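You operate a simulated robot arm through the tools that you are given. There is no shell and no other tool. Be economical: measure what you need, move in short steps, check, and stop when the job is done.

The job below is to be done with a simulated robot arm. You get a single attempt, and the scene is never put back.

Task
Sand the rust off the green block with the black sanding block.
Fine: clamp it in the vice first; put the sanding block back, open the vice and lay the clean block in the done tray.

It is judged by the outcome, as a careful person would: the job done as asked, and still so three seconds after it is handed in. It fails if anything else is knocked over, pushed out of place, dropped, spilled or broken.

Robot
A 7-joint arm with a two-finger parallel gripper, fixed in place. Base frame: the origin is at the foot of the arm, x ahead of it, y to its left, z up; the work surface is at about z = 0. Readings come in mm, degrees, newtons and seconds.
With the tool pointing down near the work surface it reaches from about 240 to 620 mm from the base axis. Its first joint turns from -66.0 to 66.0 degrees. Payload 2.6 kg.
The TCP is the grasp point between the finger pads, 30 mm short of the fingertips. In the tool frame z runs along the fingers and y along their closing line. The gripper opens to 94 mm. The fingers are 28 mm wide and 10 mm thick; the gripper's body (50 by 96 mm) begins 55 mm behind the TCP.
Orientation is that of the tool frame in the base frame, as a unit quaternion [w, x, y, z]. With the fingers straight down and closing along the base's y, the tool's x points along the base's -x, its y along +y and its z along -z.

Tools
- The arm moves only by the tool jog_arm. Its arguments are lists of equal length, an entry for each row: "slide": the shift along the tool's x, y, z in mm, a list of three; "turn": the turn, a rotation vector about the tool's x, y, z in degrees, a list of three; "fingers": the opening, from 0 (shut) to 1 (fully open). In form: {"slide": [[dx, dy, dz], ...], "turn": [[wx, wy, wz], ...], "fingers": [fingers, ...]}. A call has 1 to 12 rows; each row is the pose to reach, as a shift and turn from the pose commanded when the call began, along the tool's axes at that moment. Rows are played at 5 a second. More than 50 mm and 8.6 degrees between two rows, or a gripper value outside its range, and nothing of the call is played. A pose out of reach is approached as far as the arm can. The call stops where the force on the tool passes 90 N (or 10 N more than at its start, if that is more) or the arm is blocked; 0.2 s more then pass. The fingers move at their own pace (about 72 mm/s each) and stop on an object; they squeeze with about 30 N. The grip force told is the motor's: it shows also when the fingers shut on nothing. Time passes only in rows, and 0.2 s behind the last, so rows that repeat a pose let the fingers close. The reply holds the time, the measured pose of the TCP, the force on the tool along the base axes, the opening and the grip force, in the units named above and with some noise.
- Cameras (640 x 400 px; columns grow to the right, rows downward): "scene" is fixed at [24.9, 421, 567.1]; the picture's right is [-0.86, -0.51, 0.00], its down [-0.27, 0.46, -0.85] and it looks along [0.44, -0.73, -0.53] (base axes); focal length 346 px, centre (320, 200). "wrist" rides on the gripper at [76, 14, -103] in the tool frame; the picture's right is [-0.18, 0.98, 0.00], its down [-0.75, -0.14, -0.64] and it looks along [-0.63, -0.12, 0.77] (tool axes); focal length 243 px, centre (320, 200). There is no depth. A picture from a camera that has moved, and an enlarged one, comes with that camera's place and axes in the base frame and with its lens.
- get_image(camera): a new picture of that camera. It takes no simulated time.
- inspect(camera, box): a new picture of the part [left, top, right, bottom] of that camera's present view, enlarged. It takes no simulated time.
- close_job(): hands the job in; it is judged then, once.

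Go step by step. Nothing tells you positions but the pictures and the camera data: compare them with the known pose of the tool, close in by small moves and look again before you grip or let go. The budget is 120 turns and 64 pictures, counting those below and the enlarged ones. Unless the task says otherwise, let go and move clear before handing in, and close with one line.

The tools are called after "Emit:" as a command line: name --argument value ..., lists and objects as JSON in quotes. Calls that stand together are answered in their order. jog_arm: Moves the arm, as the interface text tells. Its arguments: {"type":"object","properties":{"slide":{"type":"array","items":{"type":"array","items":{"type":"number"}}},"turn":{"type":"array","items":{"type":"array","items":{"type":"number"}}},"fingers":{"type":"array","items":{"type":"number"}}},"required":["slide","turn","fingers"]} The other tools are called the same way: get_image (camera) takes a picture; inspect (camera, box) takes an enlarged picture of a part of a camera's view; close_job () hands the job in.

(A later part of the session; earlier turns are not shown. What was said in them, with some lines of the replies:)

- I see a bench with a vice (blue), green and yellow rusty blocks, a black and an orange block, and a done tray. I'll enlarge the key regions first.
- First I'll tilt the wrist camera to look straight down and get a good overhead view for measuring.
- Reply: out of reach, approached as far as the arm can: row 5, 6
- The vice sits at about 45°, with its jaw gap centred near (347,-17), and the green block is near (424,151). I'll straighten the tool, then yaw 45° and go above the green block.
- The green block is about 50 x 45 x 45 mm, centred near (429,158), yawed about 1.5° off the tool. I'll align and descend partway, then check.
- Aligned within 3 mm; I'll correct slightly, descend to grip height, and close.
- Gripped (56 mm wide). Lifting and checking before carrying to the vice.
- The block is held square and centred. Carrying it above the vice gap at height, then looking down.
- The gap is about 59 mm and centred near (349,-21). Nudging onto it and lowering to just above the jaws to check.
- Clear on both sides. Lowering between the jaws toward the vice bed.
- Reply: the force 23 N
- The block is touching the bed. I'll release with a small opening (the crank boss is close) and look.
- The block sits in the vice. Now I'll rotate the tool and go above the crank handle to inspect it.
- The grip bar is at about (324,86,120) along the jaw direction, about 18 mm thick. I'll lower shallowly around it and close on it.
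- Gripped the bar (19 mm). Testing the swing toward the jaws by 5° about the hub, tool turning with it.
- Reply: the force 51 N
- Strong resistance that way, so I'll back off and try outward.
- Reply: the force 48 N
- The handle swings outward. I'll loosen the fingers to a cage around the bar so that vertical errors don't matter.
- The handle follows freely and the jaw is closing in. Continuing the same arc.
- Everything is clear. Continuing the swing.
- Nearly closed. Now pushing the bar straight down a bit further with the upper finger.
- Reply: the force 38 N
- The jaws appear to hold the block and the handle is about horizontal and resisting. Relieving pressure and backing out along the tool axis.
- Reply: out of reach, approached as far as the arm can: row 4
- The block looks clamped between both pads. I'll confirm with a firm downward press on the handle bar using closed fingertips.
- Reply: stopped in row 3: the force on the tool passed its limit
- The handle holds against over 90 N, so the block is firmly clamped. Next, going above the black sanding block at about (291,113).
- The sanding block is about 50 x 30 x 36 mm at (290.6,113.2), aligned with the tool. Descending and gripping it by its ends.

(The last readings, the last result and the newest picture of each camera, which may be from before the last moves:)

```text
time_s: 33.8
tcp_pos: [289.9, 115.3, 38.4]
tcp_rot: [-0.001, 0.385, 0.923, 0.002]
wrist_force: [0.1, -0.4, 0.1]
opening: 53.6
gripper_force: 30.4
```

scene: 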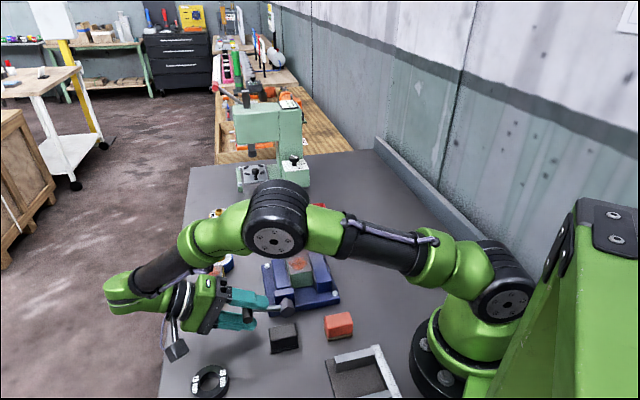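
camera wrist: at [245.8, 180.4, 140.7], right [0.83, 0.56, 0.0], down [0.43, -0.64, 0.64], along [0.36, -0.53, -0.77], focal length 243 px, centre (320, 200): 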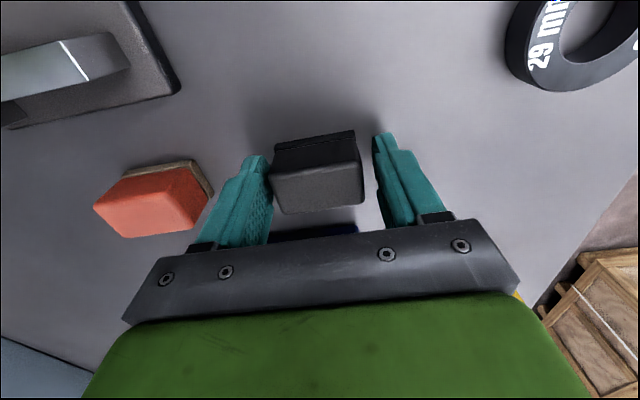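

Gripped. Lifting and moving over the clamped block.

Emit:
jog_arm --slide '[[0, 0, -40], [0, 0, -80], [0, 0, -122], [-35, -15, -122], [-70, -30, -122], [-105, -45, -122], [-138, -59, -122], [-138, -59, -122]]' --turn '[[0, 0, 0], [0, 0, 0], [0, 0, 0], [0, 0, 0], [0, 0, 0], [0, 0, 0], [0, 0, 0], [0, 0, 0]]' --fingers '[0, 0, 0, 0, 0, 0, 0, 0]'

Emit:
get_image --camera "wrist"

Emit:
inspect --camera "scene" --box '[230, 210, 350, 320]'

```text
time_s: 35.6
tcp_pos: [345.2, -28.0, 159.0]
tcp_rot: [-0.002, 0.385, 0.923, 0.002]
wrist_force: [-0.4, 0.9, -0.5]
opening: 54.1
gripper_force: 30.4
```

```text
22 pictures are left
camera wrist: at [301.7, 37.2, 263.0], right [0.83, 0.56, 0.0], down [0.43, -0.64, 0.64], along [0.36, -0.53, -0.77], focal length 243 px, centre (320, 200)
```

wrist: 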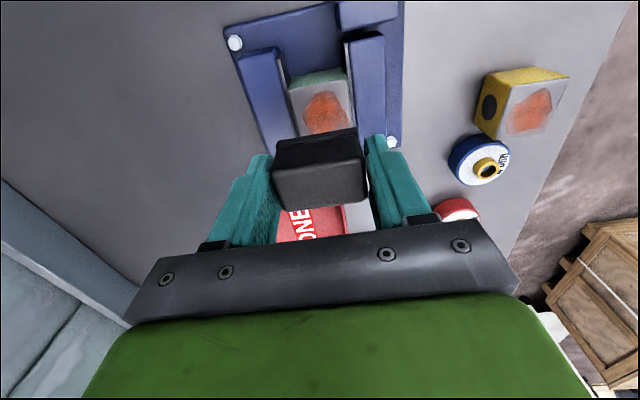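

```text
3.64 times, centred on (290, 265) of scene
camera zoom: at [24.9, 421.0, 567.1], right [-0.86, -0.51, 0.0], down [-0.27, 0.46, -0.85], along [0.44, -0.73, -0.53], focal length 1258 px, centre (429, -36)
```

zoom: 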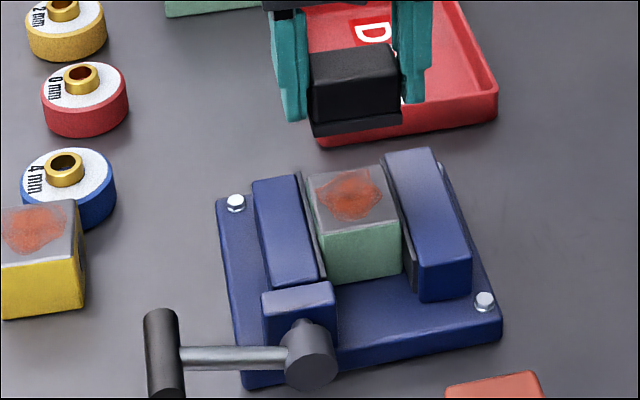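

Aligned over the block. Lowering to just above its top face, then feeling for contact.

Emit:
jog_arm --slide '[[0, 0.7, 30], [0, 0.7, 50], [0, 0.7, 54], [0, 0.7, 54]]' --turn '[[0, 0, 0], [0, 0, 0], [0, 0, 0], [0, 0, 0]]' --fingers '[0, 0, 0, 0]'

Emit:
jog_arm --slide '[[0, 0, 1], [0, 0, 2], [0, 0, 2]]' --turn '[[0, 0, 0], [0, 0, 0], [0, 0, 0]]' --fingers '[0, 0, 0]'

```text
time_s: 36.6
tcp_pos: [343.8, -24.7, 105.7]
tcp_rot: [-0.002, 0.385, 0.923, 0.003]
wrist_force: [-0.8, -0.3, -1.6]
opening: 53.9
gripper_force: 30.0
```

```text
time_s: 37.4
tcp_pos: [345.6, -24.7, 104.7]
tcp_rot: [-0.001, 0.385, 0.923, 0.002]
wrist_force: [0.0, -0.4, -0.9]
opening: 53.9
gripper_force: 30.0
```

Emit:
jog_arm --slide '[[0, 0, 1], [0, 0, 2], [0, 0, 2]]' --turn '[[0, 0, 0], [0, 0, 0], [0, 0, 0]]' --fingers '[0, 0, 0]'

```text
time_s: 38.2
tcp_pos: [345.2, -23.9, 101.1]
tcp_rot: [0.0, 0.385, 0.923, 0.002]
wrist_force: [-1.4, -0.5, 6.7]
opening: 53.8
gripper_force: 29.7
```

Light contact. Adding slight pressure and stroking along the block.

Emit:
jog_arm --slide '[[0, 0, 0.6], [8, 0, 0.6], [16, 0, 0.6], [8, 0, 0.6], [0, 0, 0.6], [-8, 0, 0.6], [-16, 0, 0.6], [-8, 0, 0.6], [0, 0, 0.6], [10, 0, 0.6], [16, 0, 0.6], [8, 0, 0.6]]' --turn '[[0, 0, 0], [0, 0, 0], [0, 0, 0], [0, 0, 0], [0, 0, 0], [0, 0, 0], [0, 0, 0], [0, 0, 0], [0, 0, 0], [0, 0, 0], [0, 0, 0], [0, 0, 0]]' --fingers '[0, 0, 0, 0, 0, 0, 0, 0, 0, 0, 0, 0]'

Emit:
jog_arm --slide '[[-8, 0, 0], [-16, 0, 0], [-24, 0, 0], [-16, 0, 0], [-8, 0, 0], [0, 0, 0], [8, 0, 0], [0, 0, 0], [-8, 0, 0]]' --turn '[[0, 0, 0], [0, 0, 0], [0, 0, 0], [0, 0, 0], [0, 0, 0], [0, 0, 0], [0, 0, 0], [0, 0, 0], [0, 0, 0]]' --fingers '[0, 0, 0, 0, 0, 0, 0, 0, 0]'

Emit:
inspect --camera "scene" --box '[230, 210, 350, 320]'

```text
time_s: 40.8
tcp_pos: [339.4, -17.5, 100.6]
tcp_rot: [-0.003, 0.385, 0.923, 0.002]
wrist_force: [-5.6, 5.8, 19.2]
opening: 53.7
gripper_force: 29.4
```

```text
time_s: 42.8
tcp_pos: [346.4, -24.7, 100.5]
tcp_rot: [-0.001, 0.385, 0.923, 0.002]
wrist_force: [-0.5, 2.0, 3.2]
opening: 53.8
gripper_force: 30.6
```

```text
3.64 times, centred on (290, 265) of scene
camera zoom: at [24.9, 421.0, 567.1], right [-0.86, -0.51, 0.0], down [-0.27, 0.46, -0.85], along [0.44, -0.73, -0.53], focal length 1258 px, centre (429, -36)
```

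zoom: 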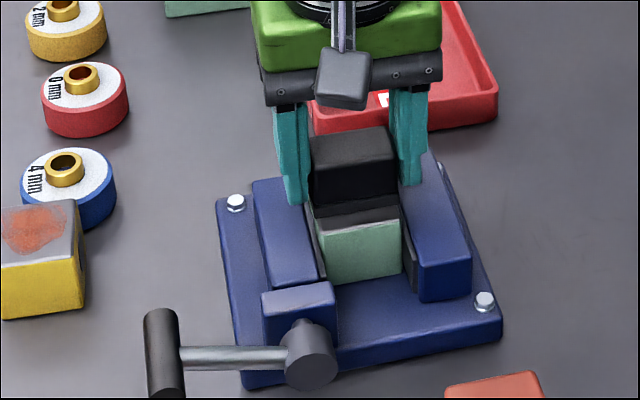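

The exposed strip already looks clean. One more pass with a bit more pressure, then lift to look.

Emit:
jog_arm --slide '[[0, 0, 0.8], [9, 3, 0.8], [17, 3, 0.8], [9, 3, 0.8], [0, 3, 0.8], [-9, 3, 0.8], [-17, 3, 0.8], [-17, -3, 0.8], [-9, -3, 0.8], [0, -3, 0.8], [9, -3, 0.8], [17, -3, 0.8]]' --turn '[[0, 0, 0], [0, 0, 0], [0, 0, 0], [0, 0, 0], [0, 0, 0], [0, 0, 0], [0, 0, 0], [0, 0, 0], [0, 0, 0], [0, 0, 0], [0, 0, 0], [0, 0, 0]]' --fingers '[0, 0, 0, 0, 0, 0, 0, 0, 0, 0, 0, 0]'

Emit:
jog_arm --slide '[[-9, 3, 0], [-17, 3, 0], [-26, 3, 0], [-34, 3, 0], [-26, 3, 0], [-17, 3, 0], [-17, 3, -30], [-17, 3, -60], [20, 3, -60], [20, 3, -60]]' --turn '[[0, 0, 0], [0, 0, 0], [0, 0, 0], [0, 0, 0], [0, 0, 0], [0, 0, 0], [0, 0, 0], [0, 0, 0], [0, 0, 0], [0, 0, 0]]' --fingers '[0, 0, 0, 0, 0, 0, 0, 0, 0, 0]'

Emit:
inspect --camera "scene" --box '[230, 210, 350, 320]'

```text
time_s: 45.4
tcp_pos: [331.9, -16.0, 100.0]
tcp_rot: [-0.002, 0.385, 0.923, 0.002]
wrist_force: [4.2, -3.7, 11.8]
opening: 53.8
gripper_force: 30.1
```

```text
time_s: 47.6
tcp_pos: [318.8, 2.8, 162.4]
tcp_rot: [-0.001, 0.385, 0.923, 0.002]
wrist_force: [-0.5, -0.9, -0.6]
opening: 53.8
gripper_force: 30.1
```

```text
3.64 times, centred on (290, 265) of scene
camera zoom: at [24.9, 421.0, 567.1], right [-0.86, -0.51, 0.0], down [-0.27, 0.46, -0.85], along [0.44, -0.73, -0.53], focal length 1258 px, centre (429, -36)
```

zoom: 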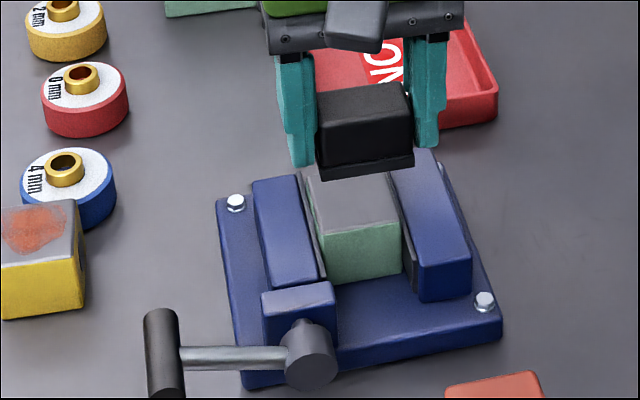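

Rust is gone from the visible part. Carrying the sanding block back above its original spot and checking the block's top.

Emit:
jog_arm --slide '[[25, 15, 0], [50, 29, 0], [76, 44, 0], [101, 58.3, 0], [101, 58.3, 0]]' --turn '[[0, 0, 0], [0, 0, 0], [0, 0, 0], [0, 0, 0], [0, 0, 0]]' --fingers '[0, 0, 0, 0, 0]'

Emit:
inspect --camera "scene" --box '[230, 220, 350, 340]'

```text
time_s: 48.8
tcp_pos: [288.5, 114.5, 161.2]
tcp_rot: [-0.001, 0.386, 0.923, 0.002]
wrist_force: [-0.3, -0.2, 0.2]
opening: 53.8
gripper_force: 30.3
```

```text
3.33 times, centred on (290, 280) of scene
camera zoom: at [24.9, 421.0, 567.1], right [-0.86, -0.51, 0.0], down [-0.27, 0.46, -0.85], along [0.44, -0.73, -0.53], focal length 1153 px, centre (420, -67)
```

zoom: 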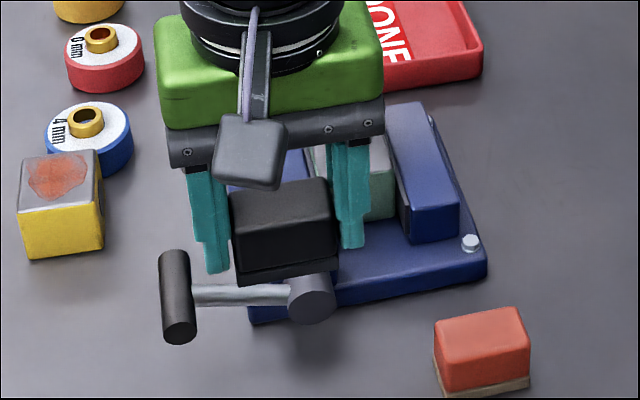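

Emit:
inspect --camera "wrist" --box '[220, 60, 420, 240]'

```text
2.22 times, centred on (320, 150) of wrist
camera zoom: at [246.5, 178.1, 265.1], right [0.83, 0.56, 0.0], down [0.43, -0.64, 0.64], along [0.36, -0.53, -0.77], focal length 539 px, centre (320, 311)
```

zoom: 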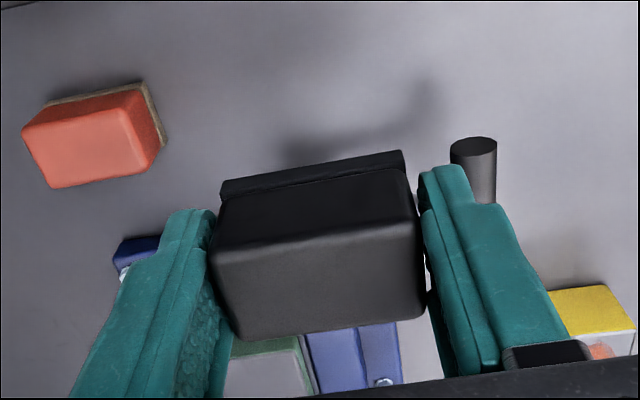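

Lowering the sanding block to its original spot and releasing.

Emit:
jog_arm --slide '[[0, 0, 40], [0, 0, 80], [0, 0, 110], [0, 0, 119], [0, 0, 122], [0, 0, 122]]' --turn '[[0, 0, 0], [0, 0, 0], [0, 0, 0], [0, 0, 0], [0, 0, 0], [0, 0, 0]]' --fingers '[0, 0, 0, 0, 0, 0]'

```text
time_s: 50.2
tcp_pos: [290.0, 113.9, 39.8]
tcp_rot: [-0.001, 0.385, 0.923, 0.002]
wrist_force: [-1.2, -0.6, -0.4]
opening: 53.6
gripper_force: 30.2
```

Emit:
jog_arm --slide '[[0, 0, 0.8], [0, 0, 0.8], [0, 0, 0.8], [0, 0, 0.8], [0, 0, -30], [0, 0, -70], [0, 0, -110], [0, 0, -150]]' --turn '[[0, 0, 0], [0, 0, 0], [0, 0, 0], [0, 0, 0], [0, 0, 0], [0, 0, 0], [0, 0, 0], [0, 0, 0]]' --fingers '[0, 0.67, 0.67, 0.67, 0.67, 0.67, 0.67, 0.67]'

Emit:
get_image --camera "wrist"

```text
time_s: 52.0
tcp_pos: [291.0, 114.0, 190.0]
tcp_rot: [-0.001, 0.385, 0.923, 0.003]
wrist_force: [0.0, -0.6, 0.8]
opening: 62.9
gripper_force: 0.0
```

```text
16 pictures are left
camera wrist: at [247.0, 178.4, 293.2], right [0.83, 0.56, 0.0], down [0.43, -0.64, 0.64], along [0.36, -0.53, -0.77], focal length 243 px, centre (320, 200)
```

wrist: 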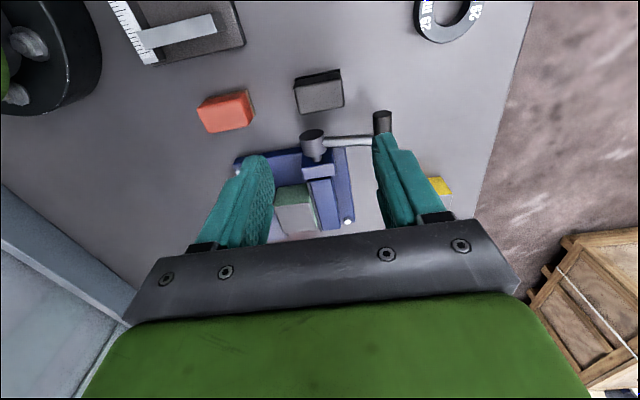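

The sanding block is back and the green block's face is clean. Next I'll reverse the earlier path to swing the handle back open: first to the clear point, then tilt.

Emit:
jog_arm --slide '[[-10, 27, -17], [-21, 55, -34], [-31, 82, -34], [-41.3, 109, -34]]' --turn '[[0, 0, 0], [0, 0, 0], [0, 0, 0], [0, 0, 0]]' --fingers '[0.4, 0.4, 0.4, 0.4]'

Emit:
jog_arm --slide '[[0, 0, 15], [0, 0, 31], [0, 0, 47], [0, 0, 62], [0, 0, 78], [0, 0, 94], [0, 0, 109], [0, 0, 109]]' --turn '[[8, 0, 0], [16, 0, 0], [24, 0, 0], [32, 0, 0], [40, 0, 0], [48, 0, 0], [55, 0, 0], [55, 0, 0]]' --fingers '[0.4, 0.4, 0.4, 0.4, 0.4, 0.4, 0.4, 0.4]'

```text
time_s: 53.0
tcp_pos: [397.3, 162.1, 224.5]
tcp_rot: [-0.001, 0.386, 0.923, 0.002]
wrist_force: [-0.6, -0.5, 0.3]
opening: 37.8
gripper_force: 0.1
```

```text
time_s: 54.8
tcp_pos: [396.5, 161.1, 115.7]
tcp_rot: [-0.178, 0.34, 0.82, -0.425]
wrist_force: [0.4, -0.8, -1.3]
opening: 37.6
gripper_force: 0.0
```

Emit:
jog_arm --slide '[[0, 8, 12], [0, 16.8, 25.2], [0, 15, 38], [0, 14, 50], [0, 12.6, 65], [0, 12.6, 65]]' --turn '[[3, 0, 0], [6, 0, 0], [6, 0, 0], [6, 0, 0], [6, 0, 0], [6, 0, 0]]' --fingers '[0.4, 0.4, 0.4, 0.4, 0.4, 0.4]'

Emit:
inspect --camera "scene" --box '[200, 220, 340, 340]'

```text
time_s: 56.2
tcp_pos: [365.3, 128.9, 66.9]
tcp_rot: [-0.197, 0.331, 0.796, -0.466]
wrist_force: [-0.8, 0.0, 0.3]
opening: 37.4
gripper_force: 0.0
out of reach, approached as far as the arm can: row 2
```

```text
3.33 times, centred on (270, 280) of scene
camera zoom: at [24.9, 421.0, 567.1], right [-0.86, -0.51, 0.0], down [-0.27, 0.46, -0.85], along [0.44, -0.73, -0.53], focal length 1153 px, centre (487, -67)
```

zoom: 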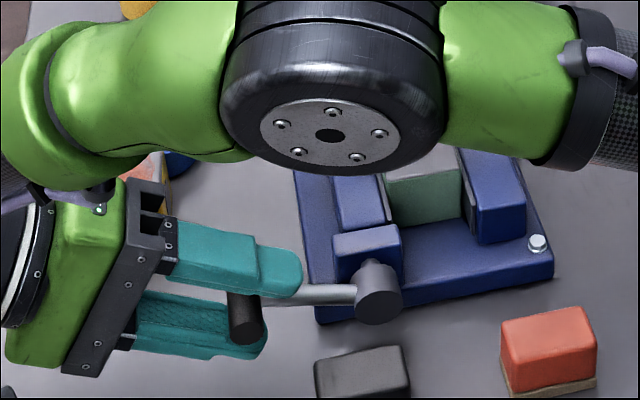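

The bar is between the fingers. Swinging it up along the reverse arc.

Emit:
jog_arm --slide '[[0, -5.4, -1.7], [0, -11, -3], [0, -16.6, -3.9], [0, -22.3, -4.5], [0, -27.9, -4.6], [0, -33.7, -4.3], [0, -33.7, -4.3]]' --turn '[[-4, 0, 0], [-8, 0, 0], [-12, 0, 0], [-16, 0, 0], [-20, 0, 0], [-24, 0, 0], [-24, 0, 0]]' --fingers '[0.4, 0.4, 0.4, 0.4, 0.4, 0.4, 0.4]'

Emit:
inspect --camera "scene" --box '[220, 220, 350, 340]'

```text
time_s: 57.8
tcp_pos: [356.0, 120.3, 97.9]
tcp_rot: [-0.124, 0.365, 0.876, -0.29]
wrist_force: [0.2, 1.5, -0.2]
opening: 38.1
gripper_force: 0.1
```

```text
3.33 times, centred on (285, 280) of scene
camera zoom: at [24.9, 421.0, 567.1], right [-0.86, -0.51, 0.0], down [-0.27, 0.46, -0.85], along [0.44, -0.73, -0.53], focal length 1153 px, centre (437, -67)
```

zoom: 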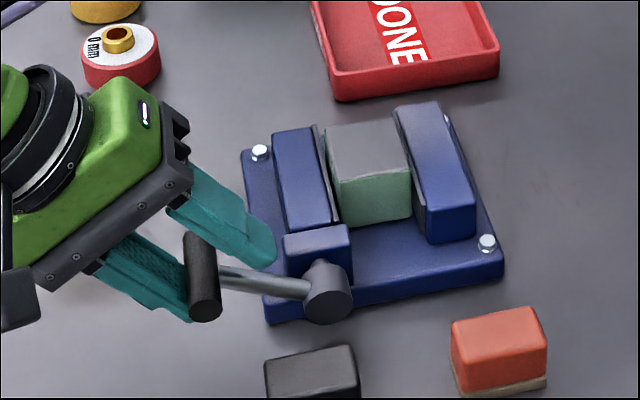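

Emit:
jog_arm --slide '[[0, -5.4, -1.7], [0, -11, -3], [0, -16.6, -3.9], [0, -22.3, -4.5], [0, -27.9, -4.6], [0, -33.7, -4.3], [0, -39.3, -3.7], [0, -44.9, -2.6], [0, -50.4, -1.2], [0, -50.4, -1.2]]' --turn '[[-4, 0, 0], [-8, 0, 0], [-12, 0, 0], [-16, 0, 0], [-20, 0, 0], [-24, 0, 0], [-28, 0, 0], [-32, 0, 0], [-36, 0, 0], [-36, 0, 0]]' --fingers '[0.4, 0.4, 0.4, 0.4, 0.4, 0.4, 0.4, 0.4, 0.4, 0.4]'

Emit:
inspect --camera "scene" --box '[230, 220, 350, 330]'

```text
time_s: 60.0
tcp_pos: [328.1, 91.8, 129.2]
tcp_rot: [-0.003, 0.385, 0.923, -0.005]
wrist_force: [1.7, 0.9, 0.2]
opening: 38.2
gripper_force: 0.5
```

```text
3.64 times, centred on (290, 275) of scene
camera zoom: at [24.9, 421.0, 567.1], right [-0.86, -0.51, 0.0], down [-0.27, 0.46, -0.85], along [0.44, -0.73, -0.53], focal length 1258 px, centre (429, -73)
```

zoom: 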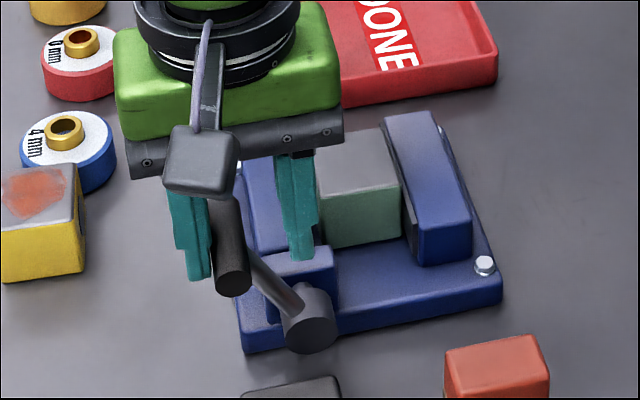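

Nearly open; pushing the last bit to its original rest position.

Emit:
jog_arm --slide '[[0, -5, -2], [0, -10, -4], [0, -14, -5], [0, -14, -5]]' --turn '[[0, 0, 0], [0, 0, 0], [0, 0, 0], [0, 0, 0]]' --fingers '[0.4, 0.4, 0.4, 0.4]'

```text
time_s: 61.0
tcp_pos: [317.5, 82.5, 135.0]
tcp_rot: [-0.004, 0.386, 0.923, -0.007]
wrist_force: [1.5, 0.7, 0.9]
opening: 38.5
gripper_force: 0.8
```

Emit:
jog_arm --slide '[[0, -2, 0], [0, -4, 0], [0, -4, 0]]' --turn '[[0, 0, 0], [0, 0, 0], [0, 0, 0]]' --fingers '[0.4, 0.4, 0.4]'

```text
time_s: 61.8
tcp_pos: [315.5, 80.1, 133.3]
tcp_rot: [-0.004, 0.383, 0.924, -0.006]
wrist_force: [1.6, 1.7, 0.6]
opening: 38.9
gripper_force: 1.0
```

Emit:
jog_arm --slide '[[0, -1.5, 0], [0, -3, 0], [0, -3, 0]]' --turn '[[0, 0, 0], [0, 0, 0], [0, 0, 0]]' --fingers '[0.4, 0.4, 0.4]'

Emit:
inspect --camera "scene" --box '[230, 220, 350, 330]'

```text
time_s: 62.6
tcp_pos: [312.4, 77.9, 134.5]
tcp_rot: [-0.004, 0.384, 0.923, -0.005]
wrist_force: [8.2, 8.4, -2.9]
opening: 44.1
gripper_force: 5.3
```

```text
3.64 times, centred on (290, 275) of scene
camera zoom: at [24.9, 421.0, 567.1], right [-0.86, -0.51, 0.0], down [-0.27, 0.46, -0.85], along [0.44, -0.73, -0.53], focal length 1258 px, centre (429, -73)
```

zoom: 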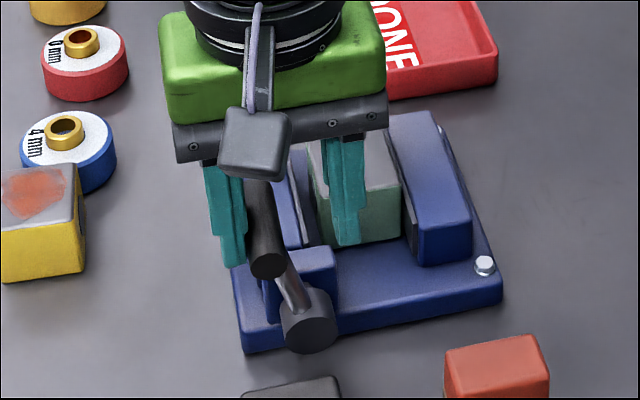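

The vice is fully open. Rising, then turning back to the pick orientation above the block.

Emit:
jog_arm --slide '[[0, 2, -30], [0, 2, -60], [0, 2, -85]]' --turn '[[0, 0, 0], [0, 0, 0], [0, 0, 0]]' --fingers '[0.45, 0.45, 0.45]'

Emit:
jog_arm --slide '[[-9, -4.5, 0], [-18, -9, 0], [-27, -13.5, 0], [-36, -18, 0], [-45, -22.5, 0], [-54, -27, 0], [-63, -31.5, 0], [-72, -36, 0], [-81, -40.5, 0], [-90, -45, 0], [-95.8, -49.7, 0]]' --turn '[[0, 0, -8.2], [0, 0, -16.4], [0, 0, -24.6], [0, 0, -32.8], [0, 0, -41], [0, 0, -49.2], [0, 0, -57.4], [0, 0, -65.6], [0, 0, -73.8], [0, 0, -82], [0, 0, -90]]' --fingers '[0.68, 0.68, 0.68, 0.68, 0.68, 0.68, 0.68, 0.68, 0.68, 0.68, 0.68]'

Emit:
get_image --camera "wrist"

```text
time_s: 63.4
tcp_pos: [314.5, 77.8, 218.2]
tcp_rot: [-0.005, 0.385, 0.923, -0.004]
wrist_force: [-1.3, 0.0, 0.0]
opening: 42.3
gripper_force: 0.0
```

```text
time_s: 65.8
tcp_pos: [346.8, -23.3, 220.5]
tcp_rot: [-0.008, -0.382, 0.924, 0.0]
wrist_force: [-0.2, 0.7, 0.1]
opening: 63.9
gripper_force: 0.0
```

```text
11 pictures are left
camera wrist: at [284.9, -66.3, 323.7], right [-0.56, 0.83, 0.0], down [0.64, 0.44, 0.63], along [0.52, 0.36, -0.78], focal length 243 px, centre (320, 200)
```

wrist: 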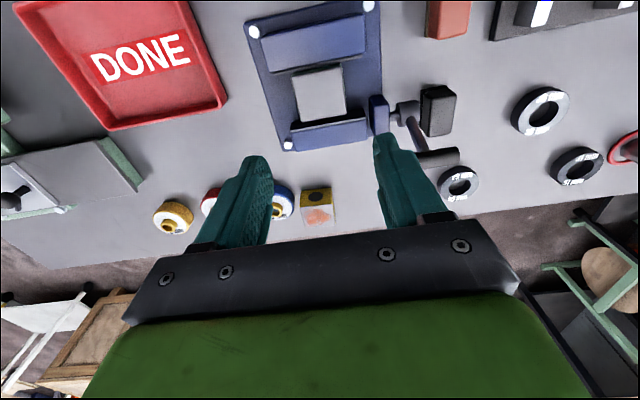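

The face is clean, with the block centred at (345.5,-24.7). Descending and gripping it as before.

Emit:
jog_arm --slide '[[1.9, 0, 40], [1.9, 0, 80], [1.9, 0, 115], [1.9, 0, 140], [1.9, 0, 155], [1.9, 0, 166], [1.9, 0, 166]]' --turn '[[0, -0.9, 0], [0, -0.9, 0], [0, -0.9, 0], [0, -0.9, 0], [0, -0.9, 0], [0, -0.9, 0], [0, -0.9, 0]]' --fingers '[0.7, 0.7, 0.7, 0.7, 0.7, 0.7, 0.7]'

Emit:
inspect --camera "scene" --box '[240, 210, 350, 320]'

```text
time_s: 67.4
tcp_pos: [343.5, -26.1, 54.3]
tcp_rot: [0.0, -0.38, 0.925, 0.002]
wrist_force: [0.0, -0.5, -0.1]
opening: 65.7
gripper_force: 0.0
```

```text
3.64 times, centred on (295, 265) of scene
camera zoom: at [24.9, 421.0, 567.1], right [-0.86, -0.51, 0.0], down [-0.27, 0.46, -0.85], along [0.44, -0.73, -0.53], focal length 1258 px, centre (411, -36)
```

zoom: 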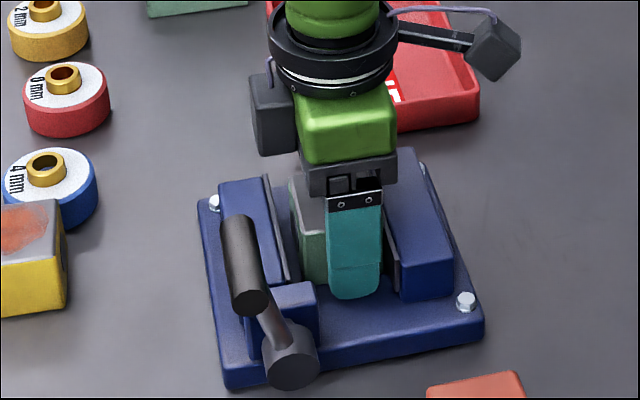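

Emit:
jog_arm --slide '[[-2.5, 0, 0], [-2.5, 0, 0], [-2.5, 0, 0], [-2.5, 0, 0], [-6.5, 0, -2], [-6.5, 0, -30], [-6.5, 0, -70], [-6.5, 0, -110]]' --turn '[[0, 0, 0], [0, 0, 0], [0, 0, 0], [0, 0, 0], [0, 0, 0], [0, 0, 0], [0, 0, 0], [0, 0, 0]]' --fingers '[0.7, 0, 0, 0, 0, 0, 0, 0]'

Emit:
get_image --camera "wrist"

```text
time_s: 69.2
tcp_pos: [347.0, -23.5, 165.2]
tcp_rot: [-0.001, -0.379, 0.925, 0.003]
wrist_force: [-0.7, 0.5, -4.2]
opening: 56.4
gripper_force: 29.9
```

```text
9 pictures are left
camera wrist: at [283.1, -67.6, 267.0], right [-0.56, 0.83, 0.01], down [0.64, 0.43, 0.64], along [0.53, 0.36, -0.77], focal length 243 px, centre (320, 200)
```

wrist: 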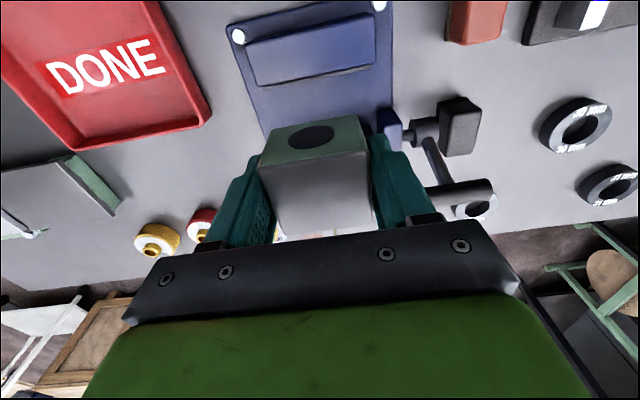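

Block held. Moving above the done tray.

Emit:
jog_arm --slide '[[11, -34.5, 0], [22, -69, 0], [33, -103, 0], [44.5, -138, 0], [56, -172, 0], [66.8, -206.8, 0], [66.8, -206.8, 0]]' --turn '[[0, 0, 0], [0, 0, 0], [0, 0, 0], [0, 0, 0], [0, 0, 0], [0, 0, 0], [0, 0, 0]]' --fingers '[0, 0, 0, 0, 0, 0, 0]'

Emit:
get_image --camera "wrist"

Emit:
get_image --camera "scene"

```text
time_s: 70.8
tcp_pos: [445.3, -214.2, 163.3]
tcp_rot: [0.0, -0.381, 0.925, 0.003]
wrist_force: [0.9, 0.1, -4.4]
opening: 56.3
gripper_force: 29.9
```

```text
8 pictures are left
camera wrist: at [382.4, -259.3, 265.9], right [-0.56, 0.83, 0.01], down [0.64, 0.43, 0.64], along [0.53, 0.36, -0.77], focal length 243 px, centre (320, 200)
```

wrist: 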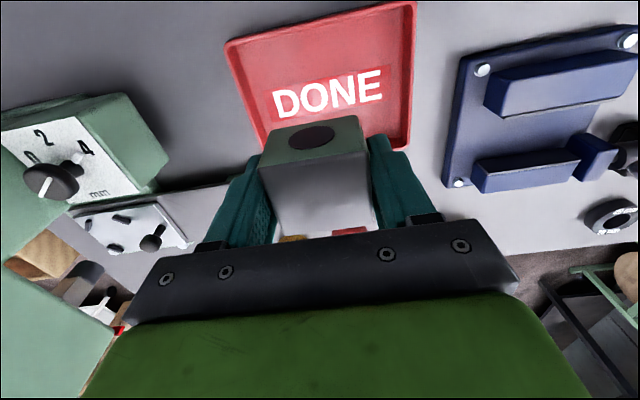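

```text
7 pictures are left
```

scene: 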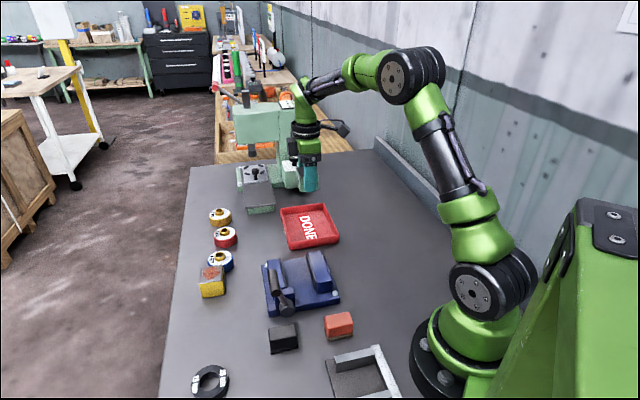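

Centred over the tray. Lowering.

Emit:
jog_arm --slide '[[0, 0, 35], [0, 0, 70], [0, 0, 100], [0, 0, 115], [0, 0, 120], [0, 0, 120]]' --turn '[[0, 0, 0], [0, 0, 0], [0, 0, 0], [0, 0, 0], [0, 0, 0], [0, 0, 0]]' --fingers '[0, 0, 0, 0, 0, 0]'

Emit:
jog_arm --slide '[[0, 0, 1.2], [0, 0, 2.2], [0, 0, 2.2]]' --turn '[[0, 0, 0], [0, 0, 0], [0, 0, 0]]' --fingers '[0, 0, 0]'

```text
time_s: 72.2
tcp_pos: [446.9, -216.2, 42.4]
tcp_rot: [0.0, -0.38, 0.925, 0.002]
wrist_force: [-0.1, -0.3, -3.8]
opening: 56.4
gripper_force: 29.8
```

```text
time_s: 73.0
tcp_pos: [445.0, -216.1, 40.7]
tcp_rot: [0.0, -0.381, 0.924, 0.003]
wrist_force: [-0.3, -0.2, -4.0]
opening: 56.3
gripper_force: 30.1
```

Emit:
jog_arm --slide '[[0, 0, 1], [0, 0, 2], [0, 0, 2]]' --turn '[[0, 0, 0], [0, 0, 0], [0, 0, 0]]' --fingers '[0, 0, 0]'

```text
time_s: 73.8
tcp_pos: [445.8, -214.6, 38.9]
tcp_rot: [0.0, -0.38, 0.925, 0.002]
wrist_force: [0.3, -0.7, -4.4]
opening: 56.4
gripper_force: 30.0
```

Emit:
jog_arm --slide '[[0, 0, 1], [0, 0, 2], [0, 0, 2]]' --turn '[[0, 0, 0], [0, 0, 0], [0, 0, 0]]' --fingers '[0, 0, 0]'

```text
time_s: 74.6
tcp_pos: [446.0, -216.2, 36.9]
tcp_rot: [0.001, -0.38, 0.925, 0.002]
wrist_force: [-6.7, 3.3, 14.2]
opening: 56.1
gripper_force: 29.9
```

Contact with the tray floor. Releasing and rising.

Emit:
jog_arm --slide '[[0, 0, -0.7], [0, 0, -0.7], [0, 0, -0.7], [0, 0, -0.7], [0, 0, -30], [0, 0, -75], [0, 0, -120], [0, 0, -165], [30, 0, -165]]' --turn '[[0, 0, 0], [0, 0, 0], [0, 0, 0], [0, 0, 0], [0, 0, 0], [0, 0, 0], [0, 0, 0], [0, 0, 0], [0, 0, 0]]' --fingers '[0, 0.75, 0.75, 0.75, 0.75, 0.75, 0.75, 0.75, 0.75]'

Emit:
get_image --camera "scene"

Emit:
get_image --camera "wrist"

```text
time_s: 76.6
tcp_pos: [423.7, -237.0, 200.9]
tcp_rot: [0.0, -0.38, 0.925, 0.003]
wrist_force: [0.4, 0.4, 0.3]
opening: 70.6
gripper_force: 0.0
```

```text
6 pictures are left
```

scene: 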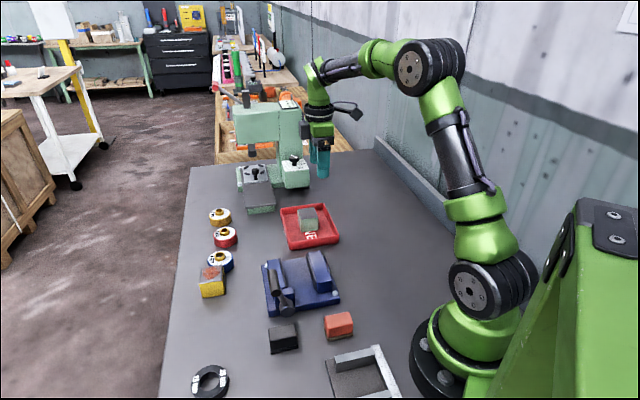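

```text
5 pictures are left
camera wrist: at [361.2, -280.8, 303.9], right [-0.56, 0.83, 0.01], down [0.64, 0.43, 0.64], along [0.53, 0.36, -0.77], focal length 243 px, centre (320, 200)
```

wrist: 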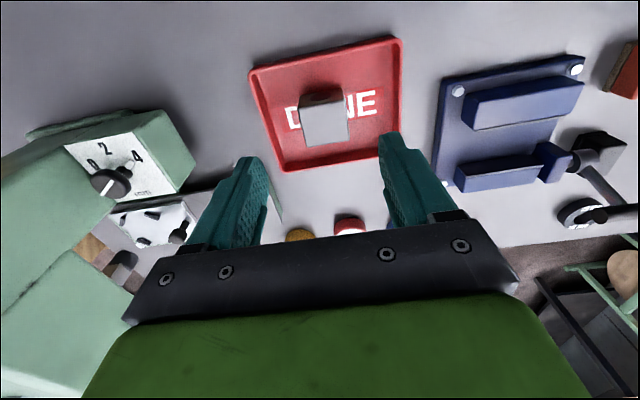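

Emit:
inspect --camera "wrist" --box '[270, 60, 380, 160]'

Emit:
inspect --camera "scene" --box '[220, 190, 380, 370]'

```text
4.00 times, centred on (325, 110) of wrist
camera zoom: at [361.2, -280.8, 303.9], right [-0.56, 0.83, 0.01], down [0.64, 0.43, 0.64], along [0.53, 0.36, -0.77], focal length 970 px, centre (300, 560)
```

zoom: 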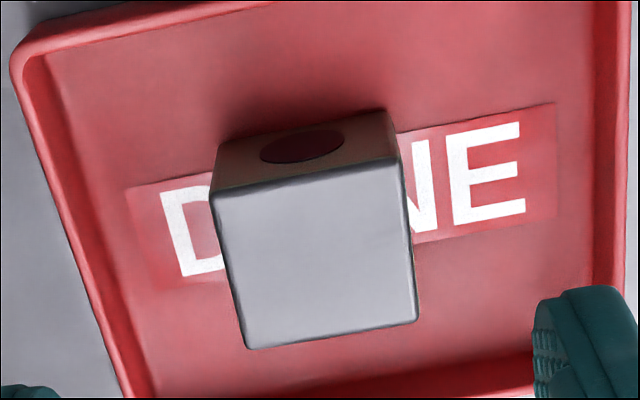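

```text
2.22 times, centred on (300, 280) of scene
camera zoom: at [24.9, 421.0, 567.1], right [-0.86, -0.51, 0.0], down [-0.27, 0.46, -0.85], along [0.44, -0.73, -0.53], focal length 769 px, centre (364, 22)
```

zoom: 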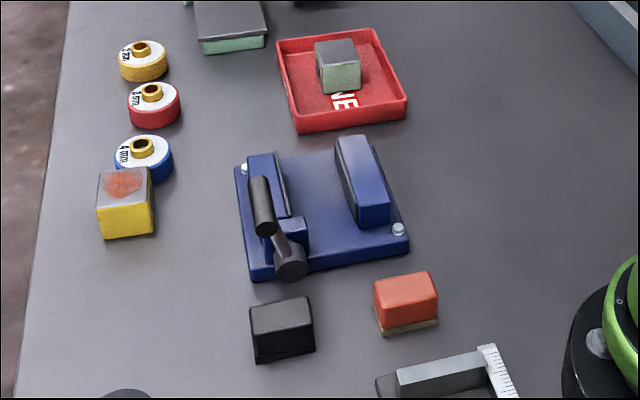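

The clean block lies flat in the tray, the vice is open, the sanding block is back in its place, and nothing else has moved. Handing in.

Emit:
close_job

```text
The job is handed in.
```

The green block was clamped and sanded clean, and it now lies in the done tray, with the sanding block back in its place and the vice open.
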